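You operate a simulated robot arm through the tools that you are given. There is no shell and no other tool.

You are at the controls of a simulated two-armed robot. One attempt, no reset.

Task
Plug in the table and the purple handset, switch on and run the table to 90 cm.
Fine: white plug into the white socket, the handset's plug into the green socket, both while the supply box is off; run it with that handset. Supply box on, and left on; other plugs and settings stay.

The check looks at the end state, three seconds after you hand in, the way a careful person would. Anything else that was tipped, shoved, dropped, spilled or broken makes it a failure.

Robot
Two 7-joint arms with fingered hands on one trunk that stands fixed in place. Base frame: the origin is at the foot of the trunk, x ahead of it, y to its left, z up. Lengths are in mm, angles in degrees, forces in N, time in s.
The left shoulder is at [70, 162, 1213], the right one opposite. With the tool pointing down near the work surface each hand reaches from about 300 to 820 mm from the base axis, measured 20 degrees to its own side. Payload 4 kg a hand.
The TCP of each hand is the grasp point between the finger pads, 26 mm short of the fingertips. In the tool frame z runs along the fingers and y along their closing line. The gripper opens to 132 mm; its body begins 73 mm behind the TCP. The gripper is a hand of 4 fingers: y runs from the thumb to the fingers, the wrist lies at [0, 0, -224] in the tool frame, and closing takes about 1.5 s.
Orientation is that of the tool frame in the base frame, as a unit quaternion [w, x, y, z]. With the fingers straight down and closing along the base's y, the tool's x points along the base's -x, its y along +y and its z along -z.

Tools
- The arms move only by the tool servo_tool. It takes "left_series", "right_series" or both (then of equal length, played together; a hand with none holds still); each is a list of rows, each a list of 2 entries, a list of its own where there are three numbers: the shift along the tool's x, y, z in mm, then the turn, a rotation vector about the tool's x, y, z in degrees. In form: [[[dx, dy, dz], [ax, ay, az]], ...]. A call has 1 to 20 rows; each row is the pose to reach, as a shift and turn from the pose commanded when the call began, along the tool's axes at that moment. "left_fingers" and "right_fingers" are, for a hand that has rows, the closure in counts, from 0 (fully open) to 255 (shut), set as the call begins (left out, the last holds). Each row takes 0.2 s and may step no farther than 50 mm and 8.6 degrees from the row before; otherwise, or with a gripper value out of range, the whole call is refused. Where a pose cannot be reached the arm comes as near as it can. A force on the tool above 40 N (or 10 N above the force at the start of the call, whichever is more), or a blocked arm, ends the call early, and 0.2 s more pass. The fingers move at their own pace (about 45 mm/s each) and stop on an object; they squeeze with about 23 N. The grip force told is the motor's: it shows also when the fingers shut on nothing. Time passes only in rows, and 0.2 s behind the last, so rows that repeat a pose let the fingers close. It gives the time, the measured TCP pose, the force on the tool (base axes), the opening and the grip force at its end, in the units of the frame above (readings bear some noise), with the torque about the TCP (base axes, N m) and any sound that the robot's microphone picked up.
- Cameras (640 x 400 px; columns grow to the right, rows downward): "scene" is now at [125.1, -49.1, 1442.8]; the picture's right is [-0.56, -0.83, 0.00], its down [-0.46, 0.31, -0.83] and it looks along [0.69, -0.46, -0.56] (base axes); focal length 284 px, centre (320, 200). "left" rides on the left gripper at [-73, 6, -93] in its tool frame; the picture's right is [-0.08, -1.00, 0.00], its down [0.78, -0.06, -0.62] and it looks along [0.62, -0.05, 0.79] (tool axes); focal length 230 px, centre (320, 200). "right" rides on the right gripper at [73, 6, -93] in its tool frame; the picture's right is [-0.08, 1.00, 0.00], its down [-0.78, -0.06, -0.62] and it looks along [-0.62, -0.05, 0.79] (tool axes); focal length 230 px, centre (320, 200). There is no depth. A picture from a camera that has moved, and an enlarged one, comes with that camera's place and axes in the base frame and with its lens.
- capture(camera): a new picture of that camera. The clock stands still meanwhile.
- lift_body(by): slides the trunk up (or, below 0, down) by that many mm; the arms and the scene camera ride with it, the base frame stays. It gives what a move gives, with no picture.
- finger_targets(finger1, finger2, finger3, thumb_bend, hand): sets how far each is bent, from 0 (flat) to 1 (curled in); at 0.3 the hand is open as for a grip, at 0.7 the pads meet at the TCP. One left out holds its place. A second passes; each finger stops where it meets its share of the squeeze, and holds until it gets a number again. A gripper value or a shape takes the hand back. It gives what a move gives, with no picture; readings hold the bend of each and the force on the fingers (four entries, about 0 where the hand has none), thumb and palm.
- hand_shape(shape, hand): the hand has 4 fingers and takes this shape, open, in about a second: jaw (thumb against the fingers, like two jaws); tri (thumb and two fingers); tip (a fingertip pinch); poke (one finger out to press); point (the index stretched); flat (the hand flat); cup (the hand cupped); fist (a fist). The gripper value then closes the fingers along that shape, each until it touches; the sizes above hold for jaw. It gives what a move gives, with no picture.
- head_to(pan, tilt): turns the head with the scene camera to pan (to the left, within 86 degrees either way) and tilt (down, from -29 to 69), counted from straight ahead of the robot. It gives what a move gives.
- enlarge(camera, box): a new picture of the part [left, top, right, bottom] of that camera's present view, enlarged. The clock stands still meanwhile.
- sign_off(): hands the job in; it is judged then, once.

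Nothing tells you positions but the pictures and the camera data. Unless the task says otherwise, let go and move clear before handing in.

The tools are called after ">>>" by a JSON object that holds its "method" and its "body". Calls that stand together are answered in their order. servo_tool: Moves the arms, as the interface text tells. Its arguments: {"type":"object","properties":{"left_series":{"type":"array","items":{"type":"array"}},"left_fingers":{"type":"number"},"right_series":{"type":"array","items":{"type":"array"}},"right_fingers":{"type":"number"}},"required":[]} The other tools are called the same way: lift_body (by) moves the trunk up or down; hand_shape (shape, hand) gives the hand a shape; finger_targets (finger1, finger2, finger3, thumb_bend, hand) moves the fingers one by one; head_to (pan, tilt) turns the head that bears the scene camera; capture (camera) takes a picture; enlarge (camera, box) takes an enlarged picture of a part of a camera's view; sign_off () hands the job in.

At the start:

```text
t: 0.0
left_tool_pos: [483.2, -2.0, 1244.9]
left_ee_rot: [0.001, 0.0, 1.0, 0.0]
left_force: [-0.2, 0.2, -0.8]
left_moment: [0.03, 0.02, -0.01]
left_grip_width: 131.9
left_grasp_force: 0.0
left_shape: jaw
left_bend: [0.3, 0.3, 0.3, 0.3]
left_finger forces: [0.0, 0.0, 0.0, 0.1, 0.0, 0.0]
right_tool_pos: [412.1, -470.2, 1240.3]
right_ee_rot: [0.0, 0.0, 1.0, 0.0]
right_force: [0.4, 0.0, -0.4]
right_moment: [0.0, 0.01, -0.03]
right_grip_width: 131.8
right_grasp_force: 0.0
right_shape: jaw
right_bend: [0.3, 0.3, 0.3, 0.3]
right_finger forces: [0.0, 0.0, 0.0, 0.0, 0.1, 0.0]
trunk travel left (down, up): [-693.0, 247.0]
head pan, tilt (commanded): [-34.0, 34.0]
```

scene: 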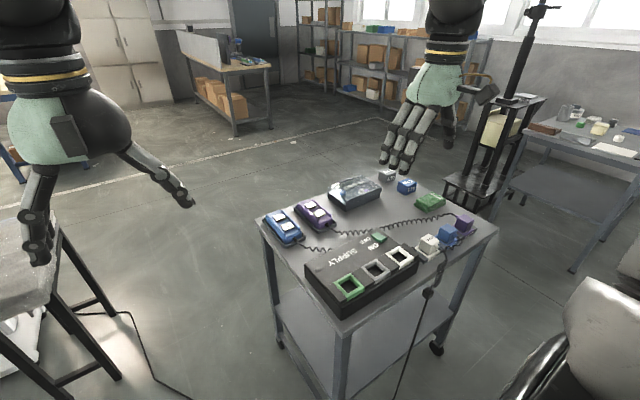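
right: 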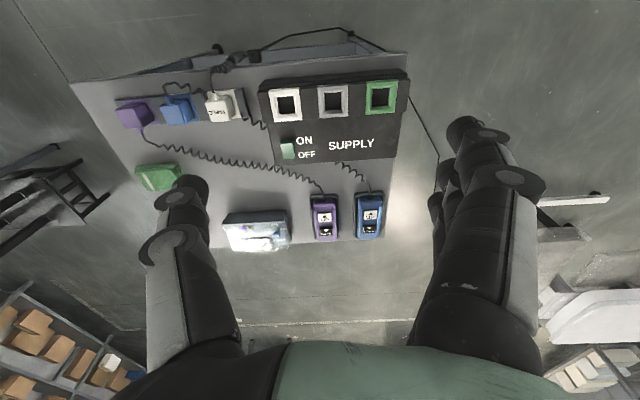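
left: 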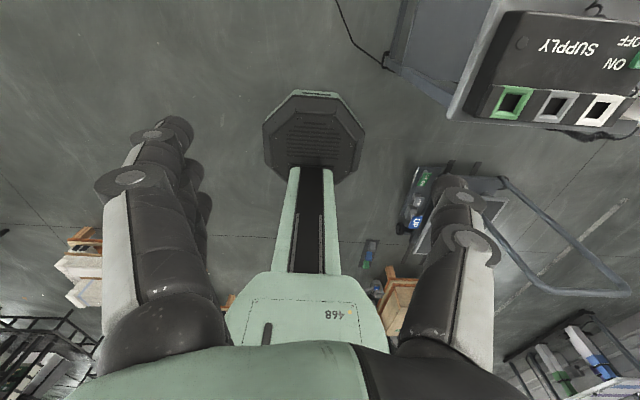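

I see a trolley with a supply box (green, grey and white sockets), a purple and a blue handset, and several plugs. I'll look more closely at each part before I move anything.

>>> {"method": "enlarge", "body": {"camera": "scene", "box": [240, 160, 500, 322]}}

>>> {"method": "enlarge", "body": {"camera": "right", "box": [70, 30, 450, 268]}}

>>> {"method": "enlarge", "body": {"camera": "left", "box": [330, 0, 640, 194]}}

>>> {"method": "enlarge", "body": {"camera": "scene", "box": [420, 0, 640, 138]}}

```text
2.46 times, centred on (370, 241) of scene
camera zoom: at [125.1, -49.1, 1442.8], right [-0.56, -0.83, 0.0], down [-0.46, 0.31, -0.83], along [0.69, -0.46, -0.56], focal length 698 px, centre (197, 99)
```

zoom: 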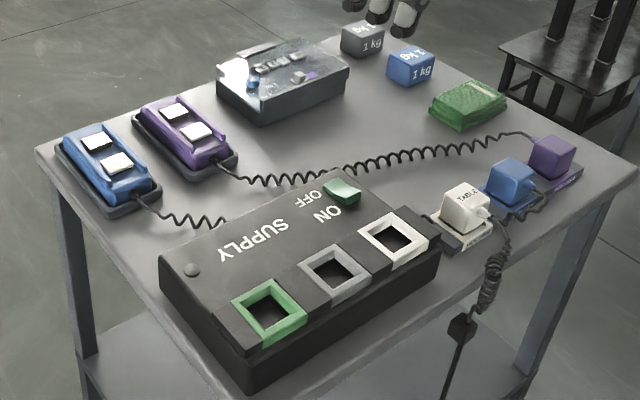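

```text
1.68 times, centred on (260, 149) of right
camera zoom: at [339.0, -464.7, 1332.6], right [0.08, 1.0, 0.0], down [0.78, -0.06, 0.62], along [0.62, -0.05, -0.79], focal length 387 px, centre (421, 286)
```

zoom: 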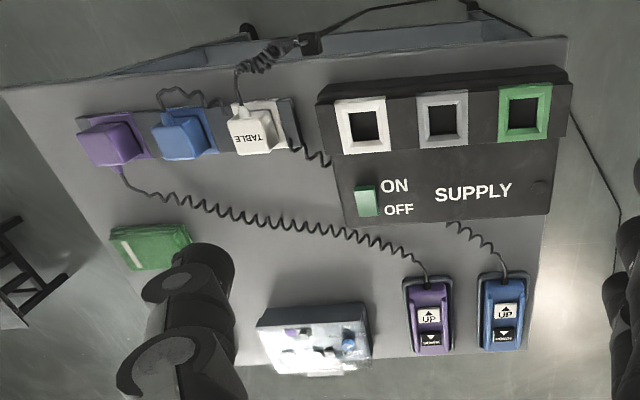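

```text
2.06 times, centred on (485, 97) of left
camera zoom: at [557.2, 5.6, 1337.1], right [0.08, -1.0, 0.0], down [-0.78, -0.06, 0.62], along [-0.62, -0.05, -0.79], focal length 474 px, centre (-20, 412)
```

zoom: 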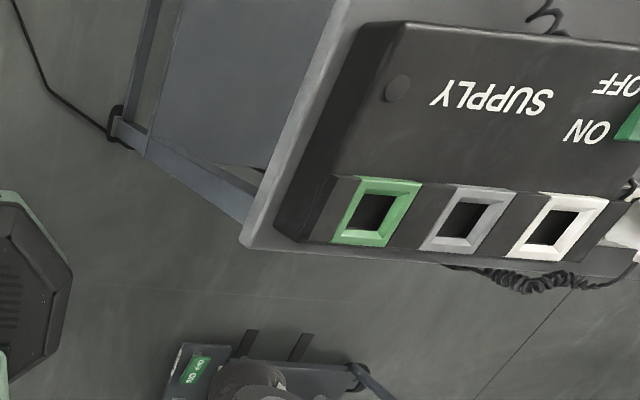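

```text
2.90 times, centred on (530, 69) of scene
camera zoom: at [125.1, -49.1, 1442.8], right [-0.56, -0.83, 0.0], down [-0.46, 0.31, -0.83], along [0.69, -0.46, -0.56], focal length 822 px, centre (-289, 580)
```

zoom: 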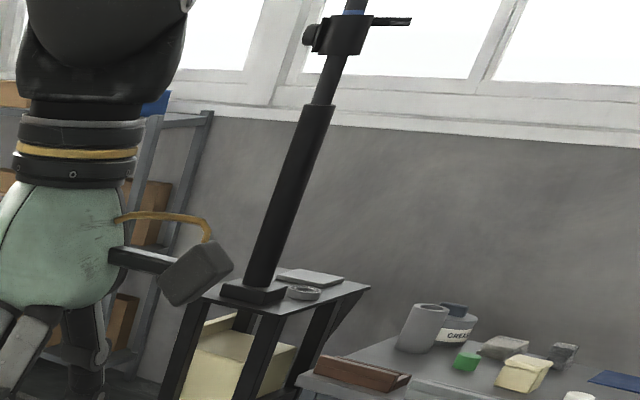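

The supply box looks to be OFF, and the plugs rest on the trolley. I still need to find the height-adjustable table and its readout, so I'll turn the head.

>>> {"method": "head_to", "body": {"pan": 20, "tilt": 34}}

>>> {"method": "capture", "body": {"camera": "scene"}}

>>> {"method": "head_to", "body": {"pan": 75, "tilt": 34}}

>>> {"method": "capture", "body": {"camera": "scene"}}

>>> {"method": "head_to", "body": {"pan": -80, "tilt": 34}}

>>> {"method": "capture", "body": {"camera": "scene"}}

```text
t: 1.2
left_tool_pos: [484.9, -0.8, 1245.0]
left_ee_rot: [0.0, 0.001, 1.0, 0.001]
left_force: [0.9, 0.0, -0.6]
left_moment: [0.0, -0.02, 0.0]
left_grip_width: 131.8
left_grasp_force: 0.1
left_shape: jaw
left_bend: [0.3, 0.3, 0.3, 0.3]
left_finger forces: [0.0, 0.0, 0.0, 0.0, 0.0, 0.1]
right_tool_pos: [412.6, -471.1, 1240.2]
right_ee_rot: [0.001, 0.0, 1.0, 0.0]
right_force: [0.1, -0.2, -0.6]
right_moment: [-0.01, 0.0, 0.01]
right_grip_width: 131.8
right_grasp_force: 0.1
right_shape: jaw
right_bend: [0.3, 0.3, 0.3, 0.3]
right_finger forces: [0.0, 0.1, 0.0, 0.0, 0.0, 0.0]
trunk travel left (down, up): [-693.0, 247.0]
head pan, tilt (commanded): [20.0, 34.0]
```

```text
taken
camera scene: at [134.9, 30.7, 1442.9], right [0.34, -0.94, 0.0], down [-0.53, -0.19, -0.83], along [0.78, 0.28, -0.56], focal length 284 px, centre (320, 200)
```

scene: 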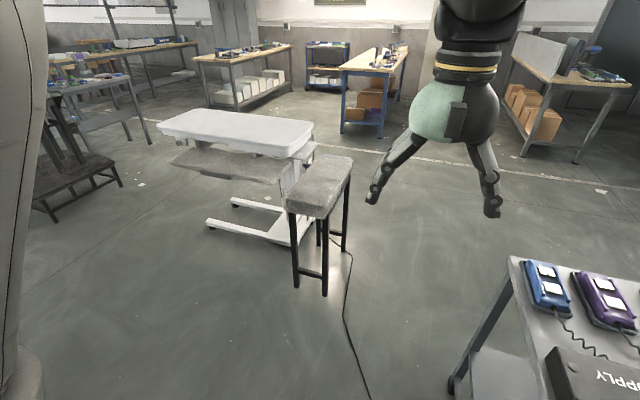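

```text
t: 2.5
left_tool_pos: [484.4, -0.3, 1245.4]
left_ee_rot: [0.001, 0.0, 1.0, 0.0]
left_force: [0.0, -0.6, 0.8]
left_moment: [-0.02, 0.0, -0.01]
left_grip_width: 131.9
left_grasp_force: 0.2
left_shape: jaw
left_bend: [0.3, 0.3, 0.3, 0.3]
left_finger forces: [0.1, 0.1, 0.0, 0.0, 0.0, 0.0]
right_tool_pos: [411.9, -471.9, 1239.9]
right_ee_rot: [0.0, 0.001, 1.0, 0.0]
right_force: [-0.2, -0.3, 1.1]
right_moment: [0.0, -0.01, -0.01]
right_grip_width: 131.8
right_grasp_force: 0.1
right_shape: jaw
right_bend: [0.3, 0.3, 0.3, 0.3]
right_finger forces: [0.1, 0.0, 0.0, 0.0, 0.1, 0.1]
trunk travel left (down, up): [-693.0, 247.0]
head pan, tilt (commanded): [75.0, 34.0]
```

```text
taken
camera scene: at [74.7, 86.0, 1442.9], right [0.97, -0.26, 0.0], down [-0.15, -0.54, -0.83], along [0.22, 0.8, -0.56], focal length 284 px, centre (320, 200)
```

scene: 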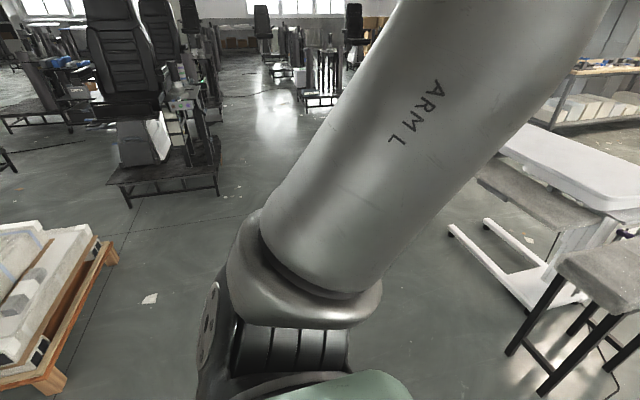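

```text
t: 4.9
left_tool_pos: [484.4, -1.1, 1246.2]
left_ee_rot: [0.0, 0.0, 1.0, 0.0]
left_force: [0.0, -0.6, -0.4]
left_moment: [0.0, -0.01, 0.01]
left_grip_width: 131.9
left_grasp_force: 0.1
left_shape: jaw
left_bend: [0.3, 0.3, 0.3, 0.3]
left_finger forces: [0.0, 0.0, 0.1, 0.0, 0.0, 0.0]
right_tool_pos: [412.5, -471.8, 1239.2]
right_ee_rot: [0.0, 0.0, 1.0, 0.0]
right_force: [0.7, 0.0, 0.9]
right_moment: [-0.04, -0.01, 0.01]
right_grip_width: 131.7
right_grasp_force: 0.0
right_shape: jaw
right_bend: [0.3, 0.3, 0.3, 0.3]
right_finger forces: [0.0, 0.0, 0.0, 0.0, 0.0, 0.1]
trunk travel left (down, up): [-693.0, 247.0]
head pan, tilt (commanded): [-80.0, 34.0]
```

```text
taken
camera scene: at [67.1, -86.8, 1442.9], right [-0.98, -0.17, 0.0], down [-0.1, 0.55, -0.83], along [0.14, -0.82, -0.56], focal length 284 px, centre (320, 200)
```

scene: 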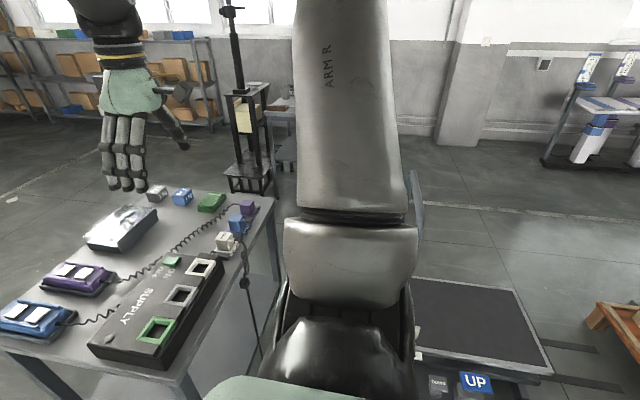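

The white adjustable table is to the left with a stool beside it. I'll zoom in on it to find its height mark or readout.

>>> {"method": "head_to", "body": {"pan": 32, "tilt": 25}}

>>> {"method": "capture", "body": {"camera": "scene"}}

>>> {"method": "enlarge", "body": {"camera": "scene", "box": [180, 120, 440, 282]}}

```text
t: 6.8
left_tool_pos: [485.5, -0.5, 1245.3]
left_ee_rot: [0.0, 0.0, 1.0, 0.001]
left_force: [0.4, 0.1, 0.1]
left_moment: [0.02, -0.01, 0.03]
left_grip_width: 131.5
left_grasp_force: 0.0
left_shape: jaw
left_bend: [0.3, 0.3, 0.3, 0.3]
left_finger forces: [0.1, 0.1, 0.0, 0.1, 0.1, 0.0]
right_tool_pos: [412.1, -470.8, 1240.4]
right_ee_rot: [0.0, 0.0, 1.0, 0.001]
right_force: [-0.3, 0.3, -0.4]
right_moment: [-0.02, -0.01, 0.01]
right_grip_width: 131.6
right_grasp_force: 0.0
right_shape: jaw
right_bend: [0.3, 0.3, 0.3, 0.3]
right_finger forces: [0.1, 0.0, 0.1, 0.1, 0.0, 0.0]
trunk travel left (down, up): [-693.0, 247.0]
head pan, tilt (commanded): [32.0, 25.0]
```

```text
taken
camera scene: at [129.8, 49.2, 1457.1], right [0.53, -0.85, 0.0], down [-0.36, -0.22, -0.91], along [0.77, 0.48, -0.42], focal length 284 px, centre (320, 200)
```

scene: 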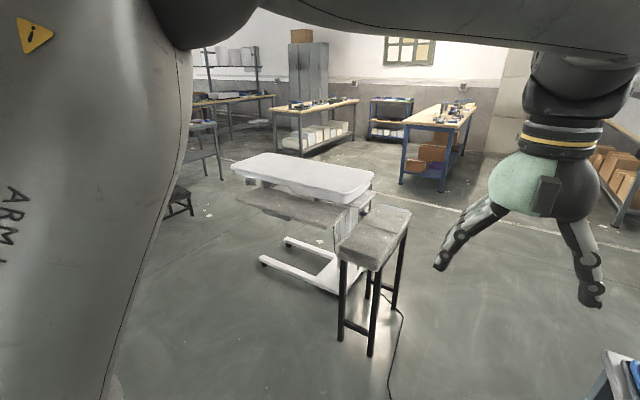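

```text
2.46 times, centred on (310, 201) of scene
camera zoom: at [129.8, 49.2, 1457.1], right [0.53, -0.85, 0.0], down [-0.36, -0.22, -0.91], along [0.77, 0.48, -0.42], focal length 698 px, centre (345, 198)
```

zoom: 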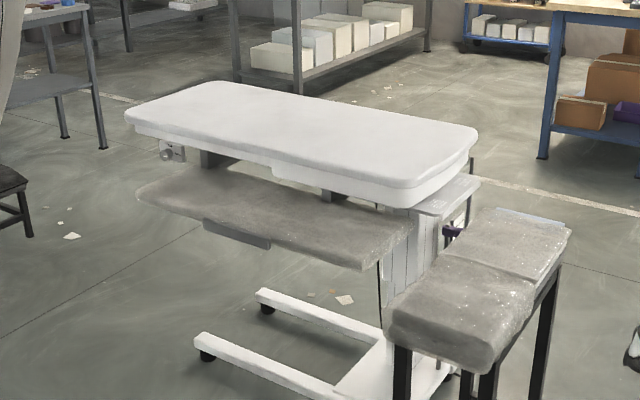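

>>> {"method": "enlarge", "body": {"camera": "scene", "box": [320, 170, 420, 232]}}

>>> {"method": "enlarge", "body": {"camera": "scene", "box": [220, 145, 320, 207]}}

>>> {"method": "enlarge", "body": {"camera": "scene", "box": [320, 230, 420, 292]}}

```text
6.40 times, centred on (370, 201) of scene
camera zoom: at [129.8, 49.2, 1457.1], right [0.53, -0.85, 0.0], down [-0.36, -0.22, -0.91], along [0.77, 0.48, -0.42], focal length 1814 px, centre (0, 194)
```

zoom: 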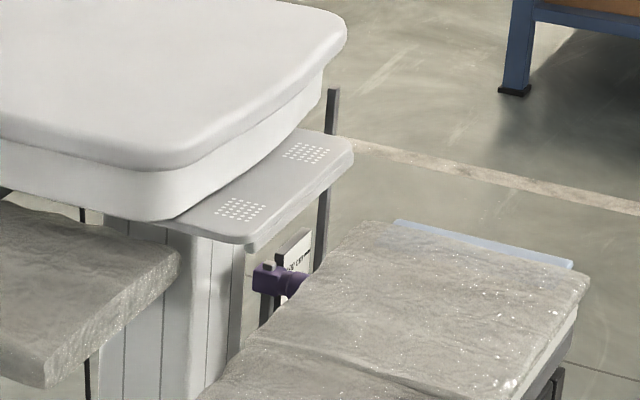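

```text
6.40 times, centred on (270, 176) of scene
camera zoom: at [129.8, 49.2, 1457.1], right [0.53, -0.85, 0.0], down [-0.36, -0.22, -0.91], along [0.77, 0.48, -0.42], focal length 1814 px, centre (640, 354)
```

zoom: 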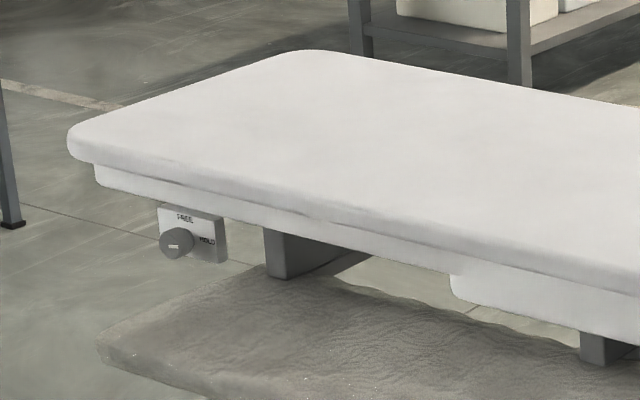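

```text
6.40 times, centred on (370, 261) of scene
camera zoom: at [129.8, 49.2, 1457.1], right [0.53, -0.85, 0.0], down [-0.36, -0.22, -0.91], along [0.77, 0.48, -0.42], focal length 1814 px, centre (0, -190)
```

zoom: 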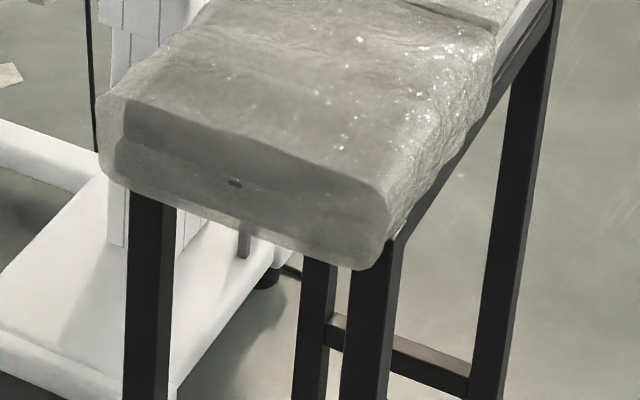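

>>> {"method": "enlarge", "body": {"camera": "scene", "box": [355, 195, 387, 215]}}

>>> {"method": "enlarge", "body": {"camera": "scene", "box": [242, 170, 274, 190]}}

>>> {"method": "head_to", "body": {"pan": -45, "tilt": 45}}

>>> {"method": "capture", "body": {"camera": "scene"}}

```text
16.00 times, centred on (371, 205) of scene
camera zoom: at [129.8, 49.2, 1457.1], right [0.53, -0.85, 0.0], down [-0.36, -0.22, -0.91], along [0.77, 0.48, -0.42], focal length 4536 px, centre (-496, 120)
```

zoom: 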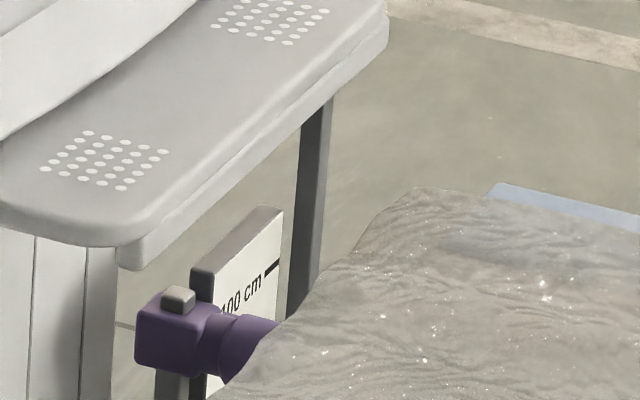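

```text
16.00 times, centred on (258, 180) of scene
camera zoom: at [129.8, 49.2, 1457.1], right [0.53, -0.85, 0.0], down [-0.36, -0.22, -0.91], along [0.77, 0.48, -0.42], focal length 4536 px, centre (1312, 520)
```

zoom: 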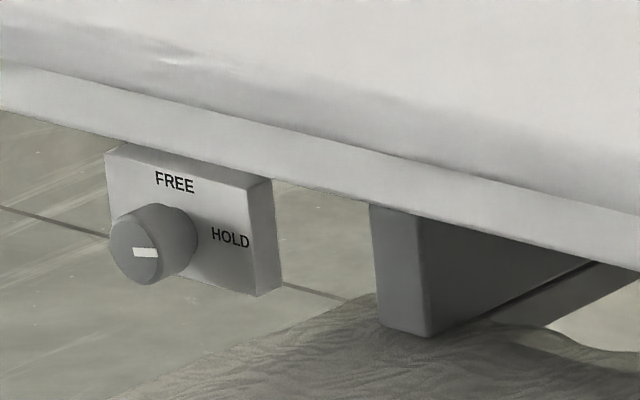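

```text
t: 8.3
left_tool_pos: [483.8, -0.7, 1245.6]
left_ee_rot: [0.0, 0.0, 1.0, 0.0]
left_force: [-0.1, 0.1, 0.4]
left_moment: [0.05, 0.02, 0.0]
left_grip_width: 131.5
left_grasp_force: 0.0
left_shape: jaw
left_bend: [0.3, 0.3, 0.3, 0.3]
left_finger forces: [0.0, 0.0, 0.0, 0.0, 0.1, 0.0]
right_tool_pos: [413.5, -471.1, 1238.4]
right_ee_rot: [0.0, -0.001, 1.0, 0.0]
right_force: [0.0, 1.1, -0.9]
right_moment: [-0.01, 0.0, 0.0]
right_grip_width: 131.6
right_grasp_force: 0.0
right_shape: jaw
right_bend: [0.3, 0.3, 0.3, 0.3]
right_finger forces: [0.1, 0.1, 0.1, 0.1, 0.0, 0.1]
trunk travel left (down, up): [-693.0, 247.0]
head pan, tilt (commanded): [-45.0, 45.0]
```

```text
taken
camera scene: at [109.2, -57.0, 1426.5], right [-0.71, -0.71, 0.0], down [-0.5, 0.5, -0.71], along [0.5, -0.5, -0.71], focal length 284 px, centre (320, 200)
```

scene: 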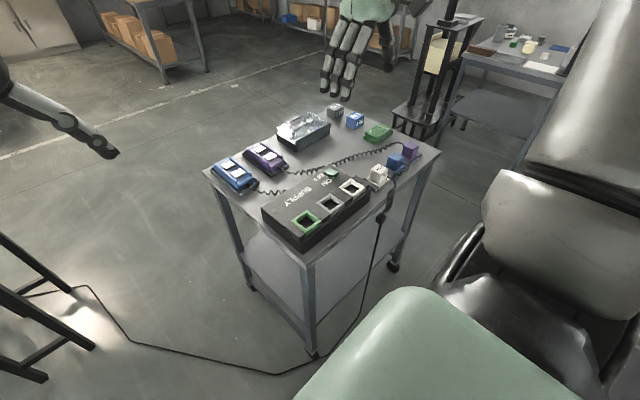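

The table's scale has a "100 cm" mark and a purple piece partly hidden by the stool; I'll study it later from a better angle. Next I'll trace the cords and get the trolley geometry.

>>> {"method": "enlarge", "body": {"camera": "scene", "box": [330, 120, 450, 195]}}

>>> {"method": "enlarge", "body": {"camera": "right", "box": [90, 60, 270, 172]}}

>>> {"method": "enlarge", "body": {"camera": "right", "box": [240, 60, 420, 172]}}

>>> {"method": "enlarge", "body": {"camera": "right", "box": [260, 150, 420, 250]}}

>>> {"method": "enlarge", "body": {"camera": "scene", "box": [200, 100, 392, 220]}}

```text
5.33 times, centred on (390, 158) of scene
camera zoom: at [109.2, -57.0, 1426.5], right [-0.71, -0.71, 0.0], down [-0.5, 0.5, -0.71], along [0.5, -0.5, -0.71], focal length 1512 px, centre (-53, 427)
```

zoom: 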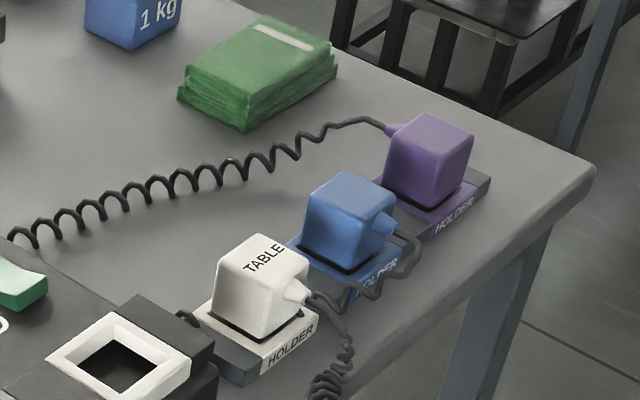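

```text
3.56 times, centred on (180, 116) of right
camera zoom: at [339.0, -464.7, 1332.6], right [0.08, 1.0, 0.0], down [0.78, -0.06, 0.62], along [0.62, -0.05, -0.79], focal length 818 px, centre (818, 499)
```

zoom: 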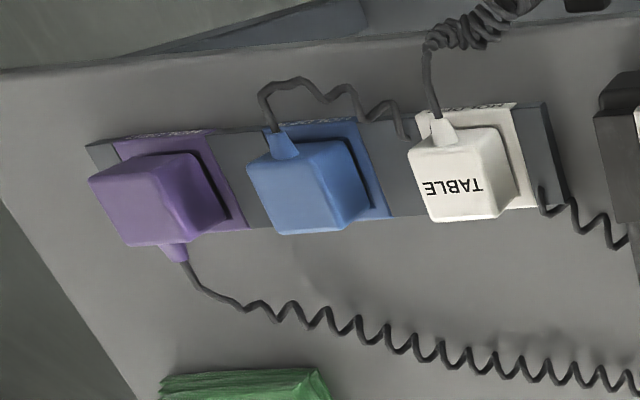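

```text
3.56 times, centred on (330, 116) of right
camera zoom: at [339.0, -464.7, 1332.6], right [0.08, 1.0, 0.0], down [0.78, -0.06, 0.62], along [0.62, -0.05, -0.79], focal length 818 px, centre (284, 499)
```

zoom: 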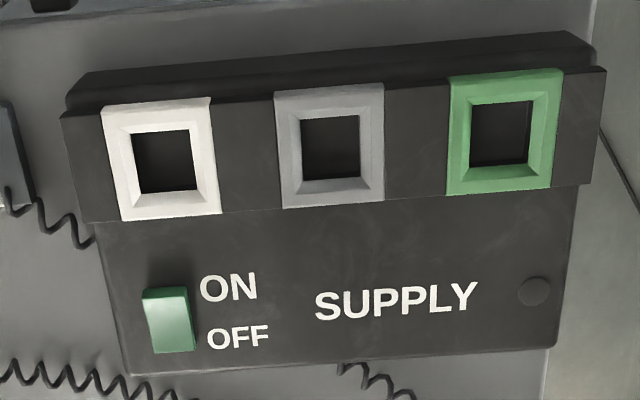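

```text
4.00 times, centred on (340, 200) of right
camera zoom: at [339.0, -464.7, 1332.6], right [0.08, 1.0, 0.0], down [0.78, -0.06, 0.62], along [0.62, -0.05, -0.79], focal length 920 px, centre (240, 200)
```

zoom: 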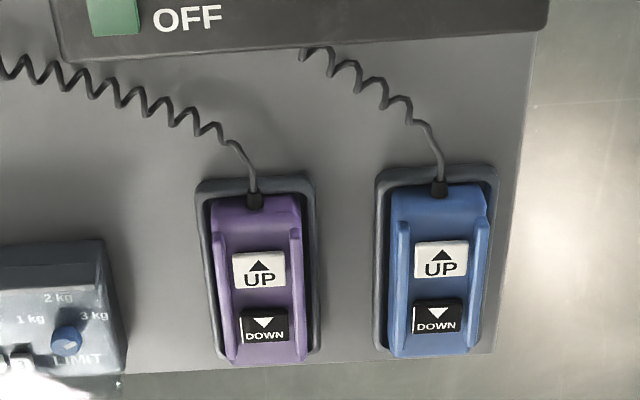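

```text
3.33 times, centred on (296, 160) of scene
camera zoom: at [109.2, -57.0, 1426.5], right [-0.71, -0.71, 0.0], down [-0.5, 0.5, -0.71], along [0.5, -0.5, -0.71], focal length 945 px, centre (400, 333)
```

zoom: 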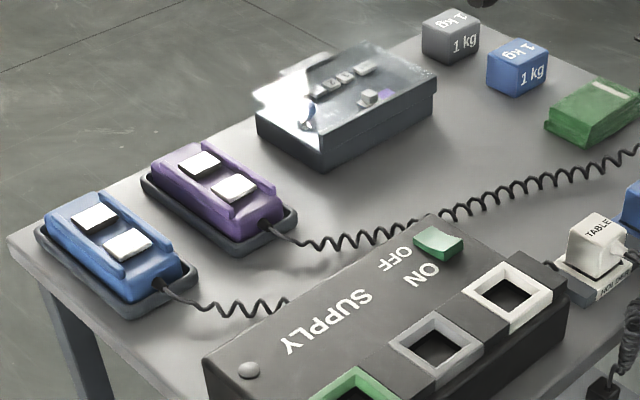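

The purple handset's cord runs to the purple plug in the far holder, and the "TABLE" plug sits in the nearest holder. I'll check the hand shape and the mostly hidden sides before planning the grips.

>>> {"method": "head_to", "body": {"pan": -50, "tilt": 30}}

>>> {"method": "capture", "body": {"camera": "scene"}}

>>> {"method": "enlarge", "body": {"camera": "scene", "box": [220, 0, 420, 125]}}

```text
t: 9.0
left_tool_pos: [483.9, -1.4, 1244.6]
left_ee_rot: [0.0, 0.0, 1.0, 0.0]
left_force: [-0.8, 0.1, -0.4]
left_moment: [0.0, -0.01, 0.0]
left_grip_width: 131.5
left_grasp_force: 0.0
left_shape: jaw
left_bend: [0.3, 0.3, 0.3, 0.3]
left_finger forces: [0.0, 0.0, 0.0, 0.0, 0.0, 0.0]
right_tool_pos: [412.6, -471.9, 1239.5]
right_ee_rot: [0.0, 0.0, 1.0, 0.0]
right_force: [0.2, 0.4, -0.1]
right_moment: [0.02, 0.04, 0.03]
right_grip_width: 131.8
right_grasp_force: 0.0
right_shape: jaw
right_bend: [0.3, 0.3, 0.3, 0.3]
right_finger forces: [0.0, 0.0, 0.0, 0.1, 0.0, 0.1]
trunk travel left (down, up): [-693.0, 247.0]
head pan, tilt (commanded): [-50.0, 30.0]
```

```text
taken
camera scene: at [109.8, -68.8, 1449.1], right [-0.77, -0.64, 0.0], down [-0.32, 0.38, -0.87], along [0.56, -0.66, -0.5], focal length 284 px, centre (320, 200)
```

scene: 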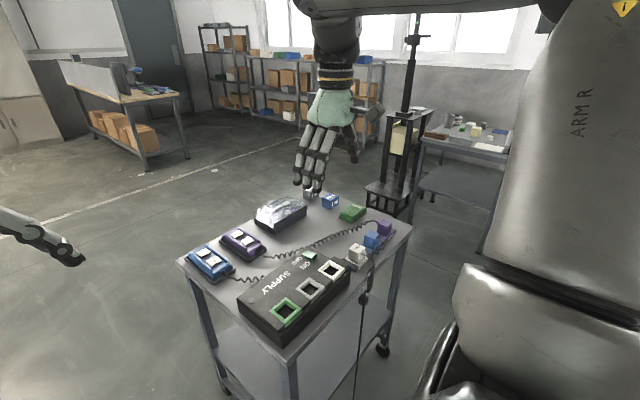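

```text
3.20 times, centred on (320, 62) of scene
camera zoom: at [109.8, -68.8, 1449.1], right [-0.77, -0.64, 0.0], down [-0.32, 0.38, -0.87], along [0.56, -0.66, -0.5], focal length 907 px, centre (320, 640)
```

zoom: 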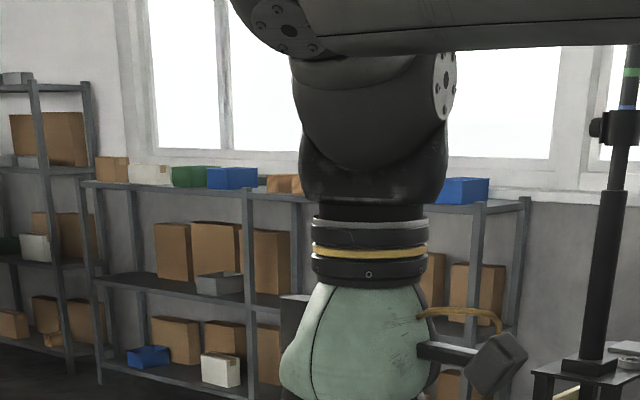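

I'll bring the right hand in for a closer look over the plug holders, staying well above everything.

>>> {"method": "servo_tool", "body": {"right_series": [[[5, -35, 30], [0, 0, 0]], [[10, -70, 60], [0, 0, 0]], [[15, -105, 90], [0, 0, 0]], [[20, -140, 120], [0, 0, 0]], [[25, -175, 150], [0, 0, 0]], [[30, -210, 170], [0, 0, 0]], [[30, -210, 170], [0, 0, 0]]]}}

>>> {"method": "capture", "body": {"camera": "right"}}

>>> {"method": "enlarge", "body": {"camera": "right", "box": [200, 0, 440, 150]}}

>>> {"method": "enlarge", "body": {"camera": "scene", "box": [290, 60, 430, 147]}}

```text
t: 10.6
left_tool_pos: [484.4, 0.2, 1245.8]
left_ee_rot: [0.001, 0.001, 1.0, 0.0]
left_force: [-0.4, -0.4, 0.4]
left_moment: [0.01, -0.01, -0.01]
left_grip_width: 132.0
left_grasp_force: 0.0
left_shape: jaw
left_bend: [0.3, 0.3, 0.3, 0.3]
left_finger forces: [0.0, 0.1, 0.0, 0.0, 0.0, 0.1]
right_tool_pos: [379.6, -681.6, 1069.0]
right_ee_rot: [0.001, 0.0, 1.0, -0.001]
right_force: [0.1, 0.6, -0.1]
right_moment: [0.0, -0.02, -0.02]
right_grip_width: 131.9
right_grasp_force: 0.1
right_shape: jaw
right_bend: [0.3, 0.3, 0.3, 0.3]
right_finger forces: [0.1, 0.0, 0.1, 0.0, 0.0, 0.1]
trunk travel left (down, up): [-693.0, 247.0]
head pan, tilt (commanded): [-50.0, 30.0]
```

```text
taken
camera right: at [306.5, -675.2, 1161.8], right [0.08, 1.0, 0.0], down [0.78, -0.06, 0.62], along [0.62, -0.05, -0.79], focal length 230 px, centre (320, 200)
```

right: 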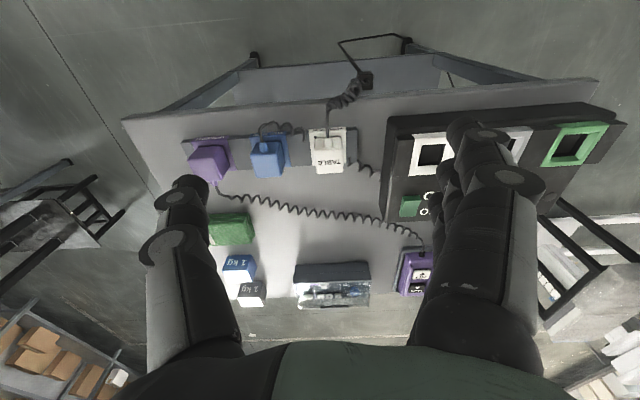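

```text
2.67 times, centred on (320, 75) of right
camera zoom: at [306.5, -675.2, 1161.8], right [0.08, 1.0, 0.0], down [0.78, -0.06, 0.62], along [0.62, -0.05, -0.79], focal length 614 px, centre (320, 533)
```

zoom: 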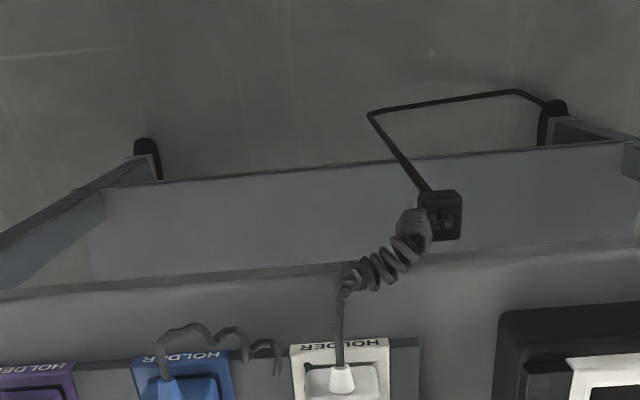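

```text
4.57 times, centred on (360, 104) of scene
camera zoom: at [109.6, -68.2, 1449.2], right [-0.77, -0.64, 0.0], down [-0.32, 0.38, -0.87], along [0.56, -0.66, -0.5], focal length 1296 px, centre (137, 641)
```

zoom: 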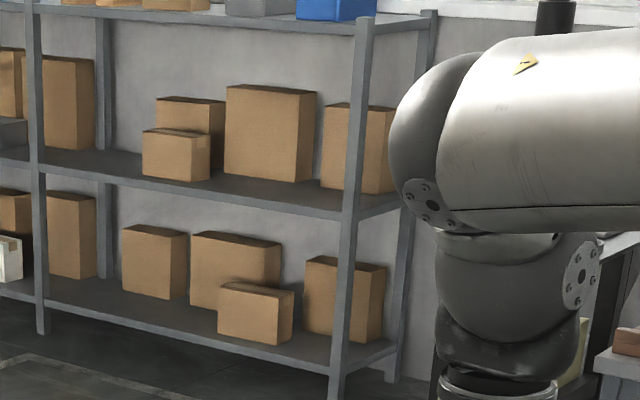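

>>> {"method": "enlarge", "body": {"camera": "right", "box": [170, 110, 390, 247]}}

>>> {"method": "enlarge", "body": {"camera": "right", "box": [370, 90, 640, 258]}}

>>> {"method": "head_to", "body": {"pan": -52, "tilt": 45}}

>>> {"method": "capture", "body": {"camera": "scene"}}

```text
2.91 times, centred on (280, 178) of right
camera zoom: at [306.5, -675.2, 1161.8], right [0.08, 1.0, 0.0], down [0.78, -0.06, 0.62], along [0.62, -0.05, -0.79], focal length 669 px, centre (436, 262)
```

zoom: 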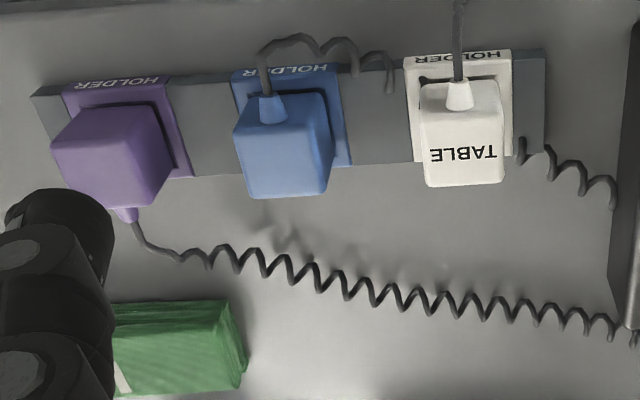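

```text
2.37 times, centred on (505, 174) of right
camera zoom: at [306.5, -675.2, 1161.8], right [0.08, 1.0, 0.0], down [0.78, -0.06, 0.62], along [0.62, -0.05, -0.79], focal length 545 px, centre (-118, 262)
```

zoom: 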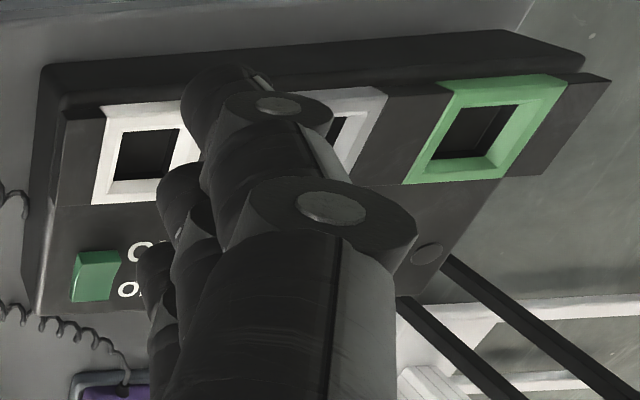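

```text
t: 11.4
left_tool_pos: [484.6, -1.0, 1245.2]
left_ee_rot: [0.001, 0.0, 1.0, 0.0]
left_force: [0.2, 0.3, 0.2]
left_moment: [0.01, 0.02, -0.05]
left_grip_width: 131.7
left_grasp_force: 0.0
left_shape: jaw
left_bend: [0.3, 0.3, 0.3, 0.3]
left_finger forces: [0.0, 0.0, 0.1, 0.0, 0.1, 0.0]
right_tool_pos: [379.6, -681.2, 1068.8]
right_ee_rot: [0.0, -0.001, 1.0, 0.0]
right_force: [0.1, 0.3, -0.7]
right_moment: [0.04, -0.01, 0.0]
right_grip_width: 132.0
right_grasp_force: 0.0
right_shape: jaw
right_bend: [0.3, 0.3, 0.3, 0.3]
right_finger forces: [0.0, 0.0, 0.0, 0.0, 0.0, 0.0]
trunk travel left (down, up): [-693.0, 247.0]
head pan, tilt (commanded): [-52.0, 45.0]
```

```text
taken
camera scene: at [101.7, -63.7, 1426.6], right [-0.79, -0.62, 0.0], down [-0.44, 0.56, -0.71], along [0.44, -0.56, -0.71], focal length 284 px, centre (320, 200)
```

scene: 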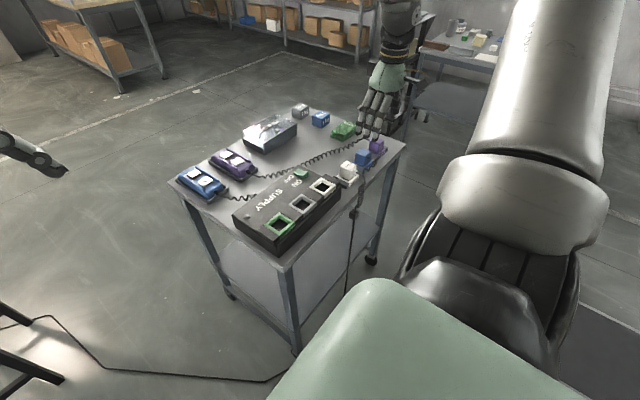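

>>> {"method": "enlarge", "body": {"camera": "right", "box": [180, 125, 260, 175]}}

>>> {"method": "enlarge", "body": {"camera": "right", "box": [240, 120, 360, 195]}}

>>> {"method": "enlarge", "body": {"camera": "scene", "box": [325, 125, 405, 175]}}

>>> {"method": "enlarge", "body": {"camera": "scene", "box": [225, 160, 353, 240]}}

>>> {"method": "enlarge", "body": {"camera": "scene", "box": [165, 140, 285, 215]}}

```text
8.00 times, centred on (220, 150) of right
camera zoom: at [306.8, -675.2, 1161.6], right [0.08, 1.0, 0.0], down [0.78, -0.06, 0.62], along [0.62, -0.05, -0.79], focal length 1841 px, centre (1120, 600)
```

zoom: 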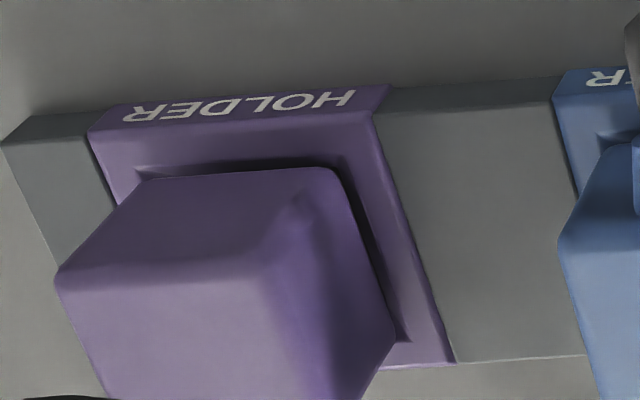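

```text
5.33 times, centred on (300, 158) of right
camera zoom: at [306.8, -675.2, 1161.6], right [0.08, 1.0, 0.0], down [0.78, -0.06, 0.62], along [0.62, -0.05, -0.79], focal length 1227 px, centre (427, 427)
```

zoom: 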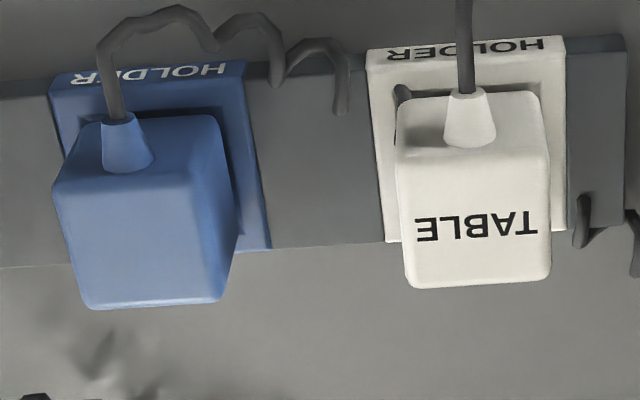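

```text
8.00 times, centred on (365, 150) of scene
camera zoom: at [101.7, -63.7, 1426.6], right [-0.79, -0.62, 0.0], down [-0.44, 0.56, -0.71], along [0.44, -0.56, -0.71], focal length 2268 px, centre (-40, 600)
```

zoom: 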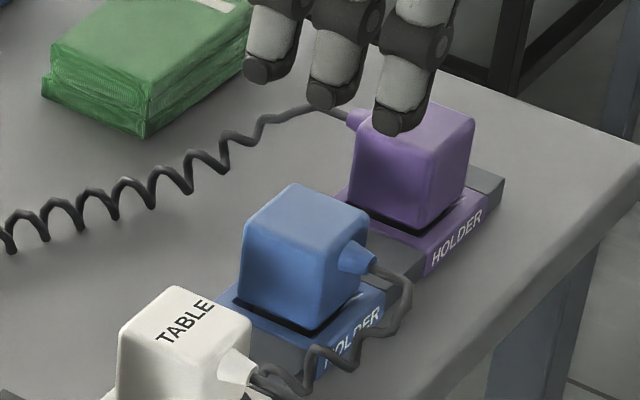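

```text
5.00 times, centred on (289, 200) of scene
camera zoom: at [101.7, -63.7, 1426.6], right [-0.79, -0.62, 0.0], down [-0.44, 0.56, -0.71], along [0.44, -0.56, -0.71], focal length 1418 px, centre (475, 200)
```

zoom: 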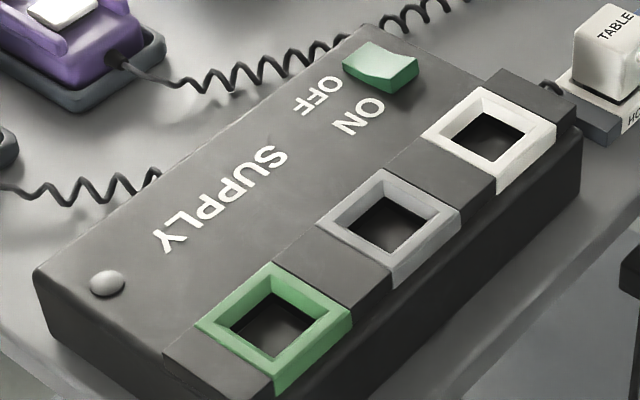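

```text
5.33 times, centred on (225, 178) of scene
camera zoom: at [101.7, -63.7, 1426.6], right [-0.79, -0.62, 0.0], down [-0.44, 0.56, -0.71], along [0.44, -0.56, -0.71], focal length 1512 px, centre (827, 320)
```

zoom: 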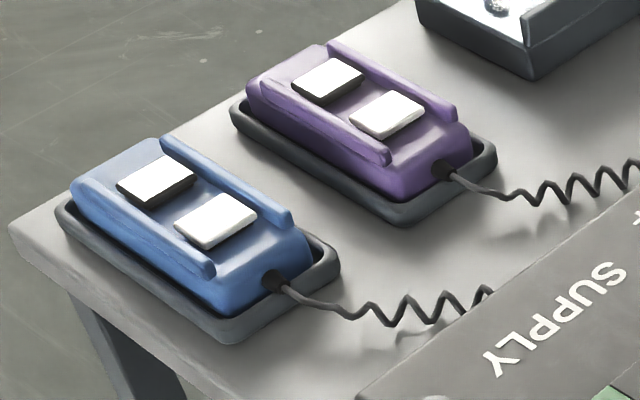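

I'm checking the supply switch state and the lamp button up close before I decide the order.

>>> {"method": "enlarge", "body": {"camera": "scene", "box": [285, 162, 325, 187]}}

>>> {"method": "enlarge", "body": {"camera": "right", "box": [380, 170, 460, 220]}}

>>> {"method": "enlarge", "body": {"camera": "scene", "box": [260, 180, 340, 230]}}

```text
16.00 times, centred on (305, 174) of scene
camera zoom: at [101.7, -63.7, 1426.6], right [-0.79, -0.62, 0.0], down [-0.44, 0.56, -0.71], along [0.44, -0.56, -0.71], focal length 4536 px, centre (560, 608)
```

zoom: 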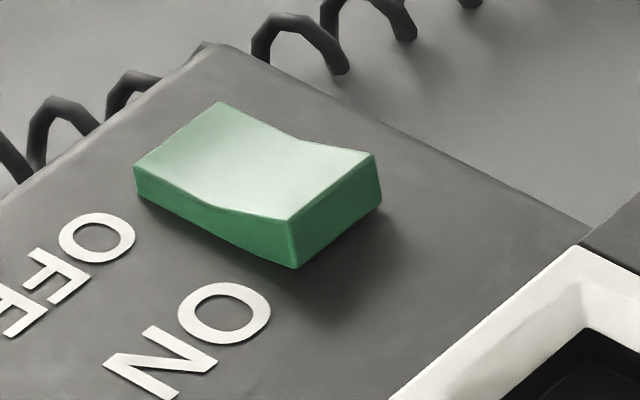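

```text
8.00 times, centred on (420, 195) of right
camera zoom: at [306.8, -675.2, 1161.6], right [0.08, 1.0, 0.0], down [0.78, -0.06, 0.62], along [0.62, -0.05, -0.79], focal length 1841 px, centre (-480, 240)
```

zoom: 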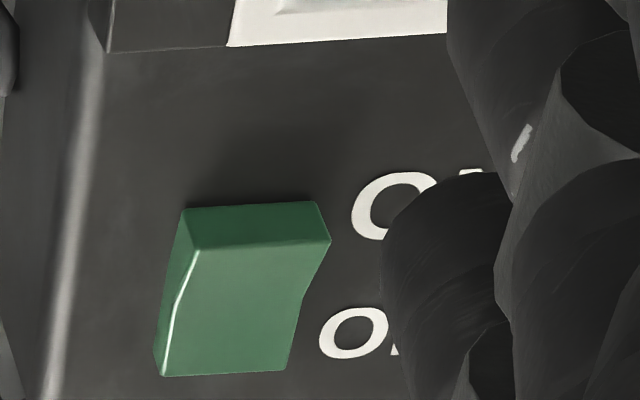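

```text
8.00 times, centred on (300, 205) of scene
camera zoom: at [101.7, -63.7, 1426.6], right [-0.79, -0.62, 0.0], down [-0.44, 0.56, -0.71], along [0.44, -0.56, -0.71], focal length 2268 px, centre (480, 160)
```

zoom: 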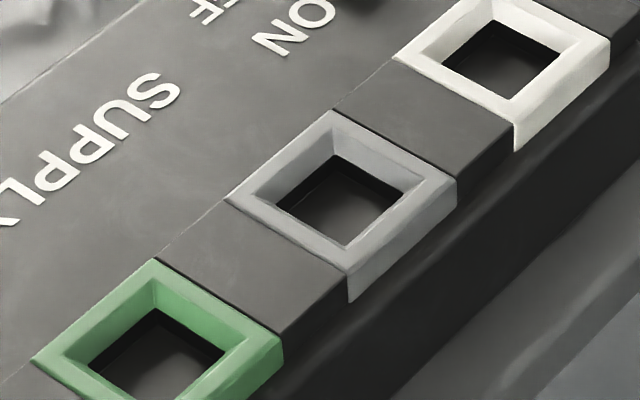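

The rocker's ON end is raised, so the supply is OFF, and the plugs can go in now. I'll half-close the right hand and move it above the white TABLE plug, at about [466, -675, top 875].

>>> {"method": "servo_tool", "body": {"right_series": [[[0, 0, 0], [0, 0, 0]], [[-20, 1, 20], [0, 0, 0]], [[-40, 3, 45], [0, 0, 0]], [[-60, 5, 70], [0, 0, 0]], [[-85, 6, 95], [0, 0, 0]], [[-85, 6, 100], [0, 0, 0]], [[-85, 6, 100], [0, 0, 0]]], "right_fingers": 125}}

>>> {"method": "capture", "body": {"camera": "right"}}

>>> {"method": "enlarge", "body": {"camera": "scene", "box": [310, 60, 438, 140]}}

```text
t: 13.0
left_tool_pos: [484.0, -0.7, 1244.9]
left_ee_rot: [0.0, 0.0, 1.0, 0.0]
left_force: [0.0, -0.2, -0.6]
left_moment: [-0.03, -0.01, -0.03]
left_grip_width: 131.9
left_grasp_force: 0.0
left_shape: jaw
left_bend: [0.3, 0.3, 0.3, 0.3]
left_finger forces: [0.0, 0.1, 0.1, 0.1, 0.1, 0.1]
right_tool_pos: [468.4, -675.0, 972.4]
right_ee_rot: [0.0, 0.0, 1.0, 0.0]
right_force: [0.4, 0.0, -1.0]
right_moment: [0.0, 0.01, 0.02]
right_grip_width: 68.0
right_grasp_force: 0.1
right_shape: jaw
right_bend: [0.72, 0.72, 0.72, 0.7]
right_finger forces: [0.1, 0.1, 0.1, 0.0, 0.0, 0.0]
trunk travel left (down, up): [-693.0, 247.0]
head pan, tilt (commanded): [-52.0, 45.0]
```

```text
taken
camera right: at [394.9, -668.7, 1063.0], right [0.08, 1.0, 0.0], down [0.78, -0.06, 0.62], along [0.62, -0.05, -0.79], focal length 230 px, centre (320, 200)
```

right: 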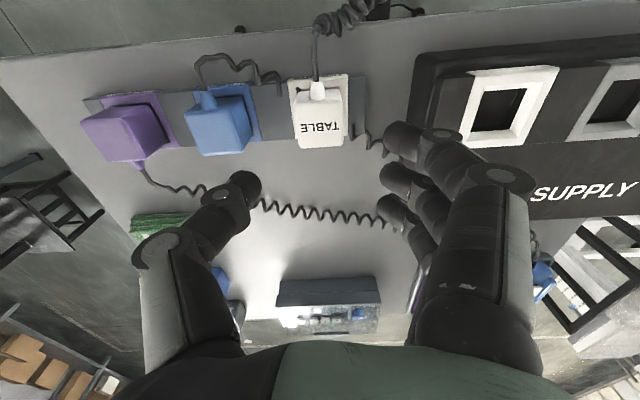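

```text
5.00 times, centred on (374, 100) of scene
camera zoom: at [101.3, -63.5, 1426.6], right [-0.79, -0.62, 0.0], down [-0.44, 0.56, -0.71], along [0.44, -0.56, -0.71], focal length 1418 px, centre (50, 700)
```

zoom: 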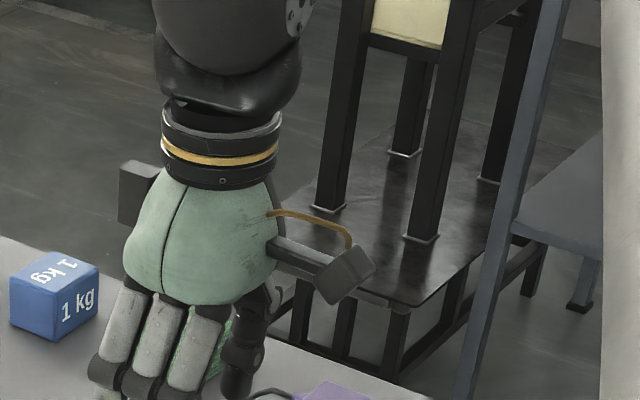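

>>> {"method": "servo_tool", "body": {"right_series": [[[2, 0, 20], [0, 0, 0]], [[2, 0, 40], [0, 0, 0]], [[2, 0, 60], [0, 0, 0]], [[2, 0, 80], [0, 0, 0]], [[2, 0, 80], [0, 0, 0]]]}}

>>> {"method": "capture", "body": {"camera": "right"}}

>>> {"method": "enlarge", "body": {"camera": "scene", "box": [310, 110, 410, 172]}}

```text
t: 14.2
left_tool_pos: [484.0, -0.4, 1244.5]
left_ee_rot: [0.0, 0.0, 1.0, -0.001]
left_force: [0.4, -0.1, 0.2]
left_moment: [-0.01, -0.04, 0.01]
left_grip_width: 131.8
left_grasp_force: 0.0
left_shape: jaw
left_bend: [0.3, 0.3, 0.3, 0.3]
left_finger forces: [0.1, 0.0, 0.0, 0.0, 0.1, 0.0]
right_tool_pos: [466.4, -674.4, 892.2]
right_ee_rot: [0.001, 0.0, 1.0, 0.0]
right_force: [-0.2, -0.2, -0.8]
right_moment: [0.01, 0.0, -0.03]
right_grip_width: 68.1
right_grasp_force: 0.0
right_shape: jaw
right_bend: [0.72, 0.72, 0.72, 0.7]
right_finger forces: [0.0, 0.0, 0.1, 0.1, 0.1, 0.1]
trunk travel left (down, up): [-693.0, 247.0]
head pan, tilt (commanded): [-52.0, 45.0]
```

```text
taken
camera right: at [392.5, -667.7, 984.2], right [0.08, 1.0, 0.0], down [0.78, -0.06, 0.62], along [0.62, -0.05, -0.79], focal length 230 px, centre (320, 200)
```

right: 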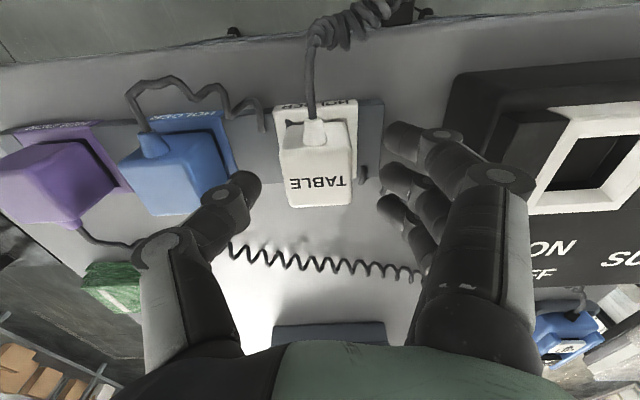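

```text
6.40 times, centred on (360, 141) of scene
camera zoom: at [101.6, -63.4, 1426.6], right [-0.79, -0.62, 0.0], down [-0.44, 0.56, -0.71], along [0.44, -0.56, -0.71], focal length 1814 px, centre (64, 578)
```

zoom: 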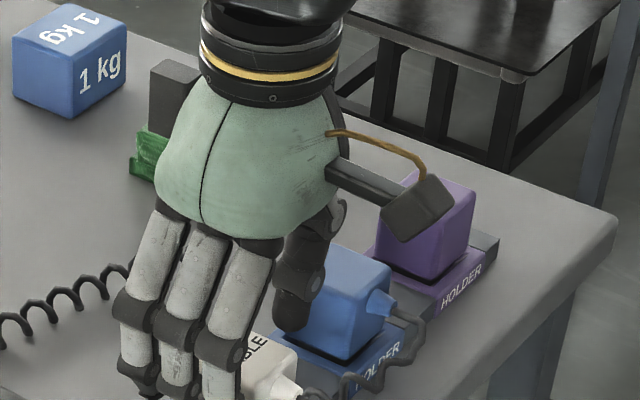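

>>> {"method": "servo_tool", "body": {"right_series": [[[0, 0, 0], [0, 0, 0]], [[0, 0, 0], [0, 0, 0]], [[0, 0, 6], [0, 0, 0]], [[0, 0, 12], [0, 0, 0]], [[0, 0, 18], [0, 0, 0]], [[0, 0, 25], [0, 0, 0]], [[0, 0, 25], [0, 0, 0]]], "right_fingers": 145}}

>>> {"method": "capture", "body": {"camera": "right"}}

>>> {"method": "enlarge", "body": {"camera": "scene", "box": [310, 130, 410, 192]}}

```text
t: 15.8
left_tool_pos: [484.1, -0.8, 1245.3]
left_ee_rot: [0.0, 0.001, 1.0, 0.0]
left_force: [0.1, -0.7, 0.0]
left_moment: [-0.02, 0.0, 0.0]
left_grip_width: 131.9
left_grasp_force: 0.0
left_shape: jaw
left_bend: [0.3, 0.3, 0.3, 0.3]
left_finger forces: [0.1, 0.0, 0.0, 0.0, 0.1, 0.0]
right_tool_pos: [466.6, -676.6, 866.2]
right_ee_rot: [0.002, 0.0, 1.0, 0.0]
right_force: [0.8, -0.5, -0.8]
right_moment: [0.02, 0.01, 0.04]
right_grip_width: 57.8
right_grasp_force: 0.2
right_shape: jaw
right_bend: [0.73, 0.73, 0.73, 0.7]
right_finger forces: [0.1, 0.0, 0.0, 0.0, 0.0, 0.1]
trunk travel left (down, up): [-693.0, 247.0]
head pan, tilt (commanded): [-52.0, 45.0]
```

```text
taken
camera right: at [393.0, -669.4, 958.5], right [0.08, 1.0, 0.0], down [0.78, -0.06, 0.62], along [0.62, -0.05, -0.79], focal length 230 px, centre (320, 200)
```

right: 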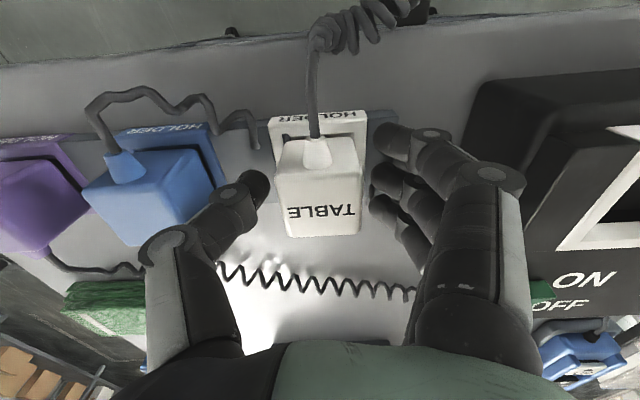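

```text
6.40 times, centred on (360, 161) of scene
camera zoom: at [101.6, -63.6, 1426.5], right [-0.79, -0.62, 0.0], down [-0.44, 0.56, -0.71], along [0.44, -0.56, -0.71], focal length 1814 px, centre (64, 450)
```

zoom: 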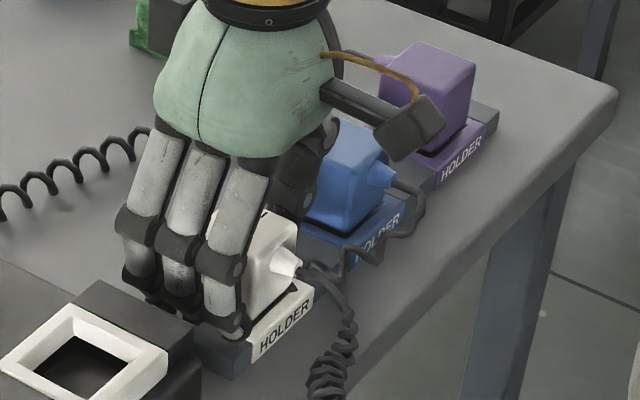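

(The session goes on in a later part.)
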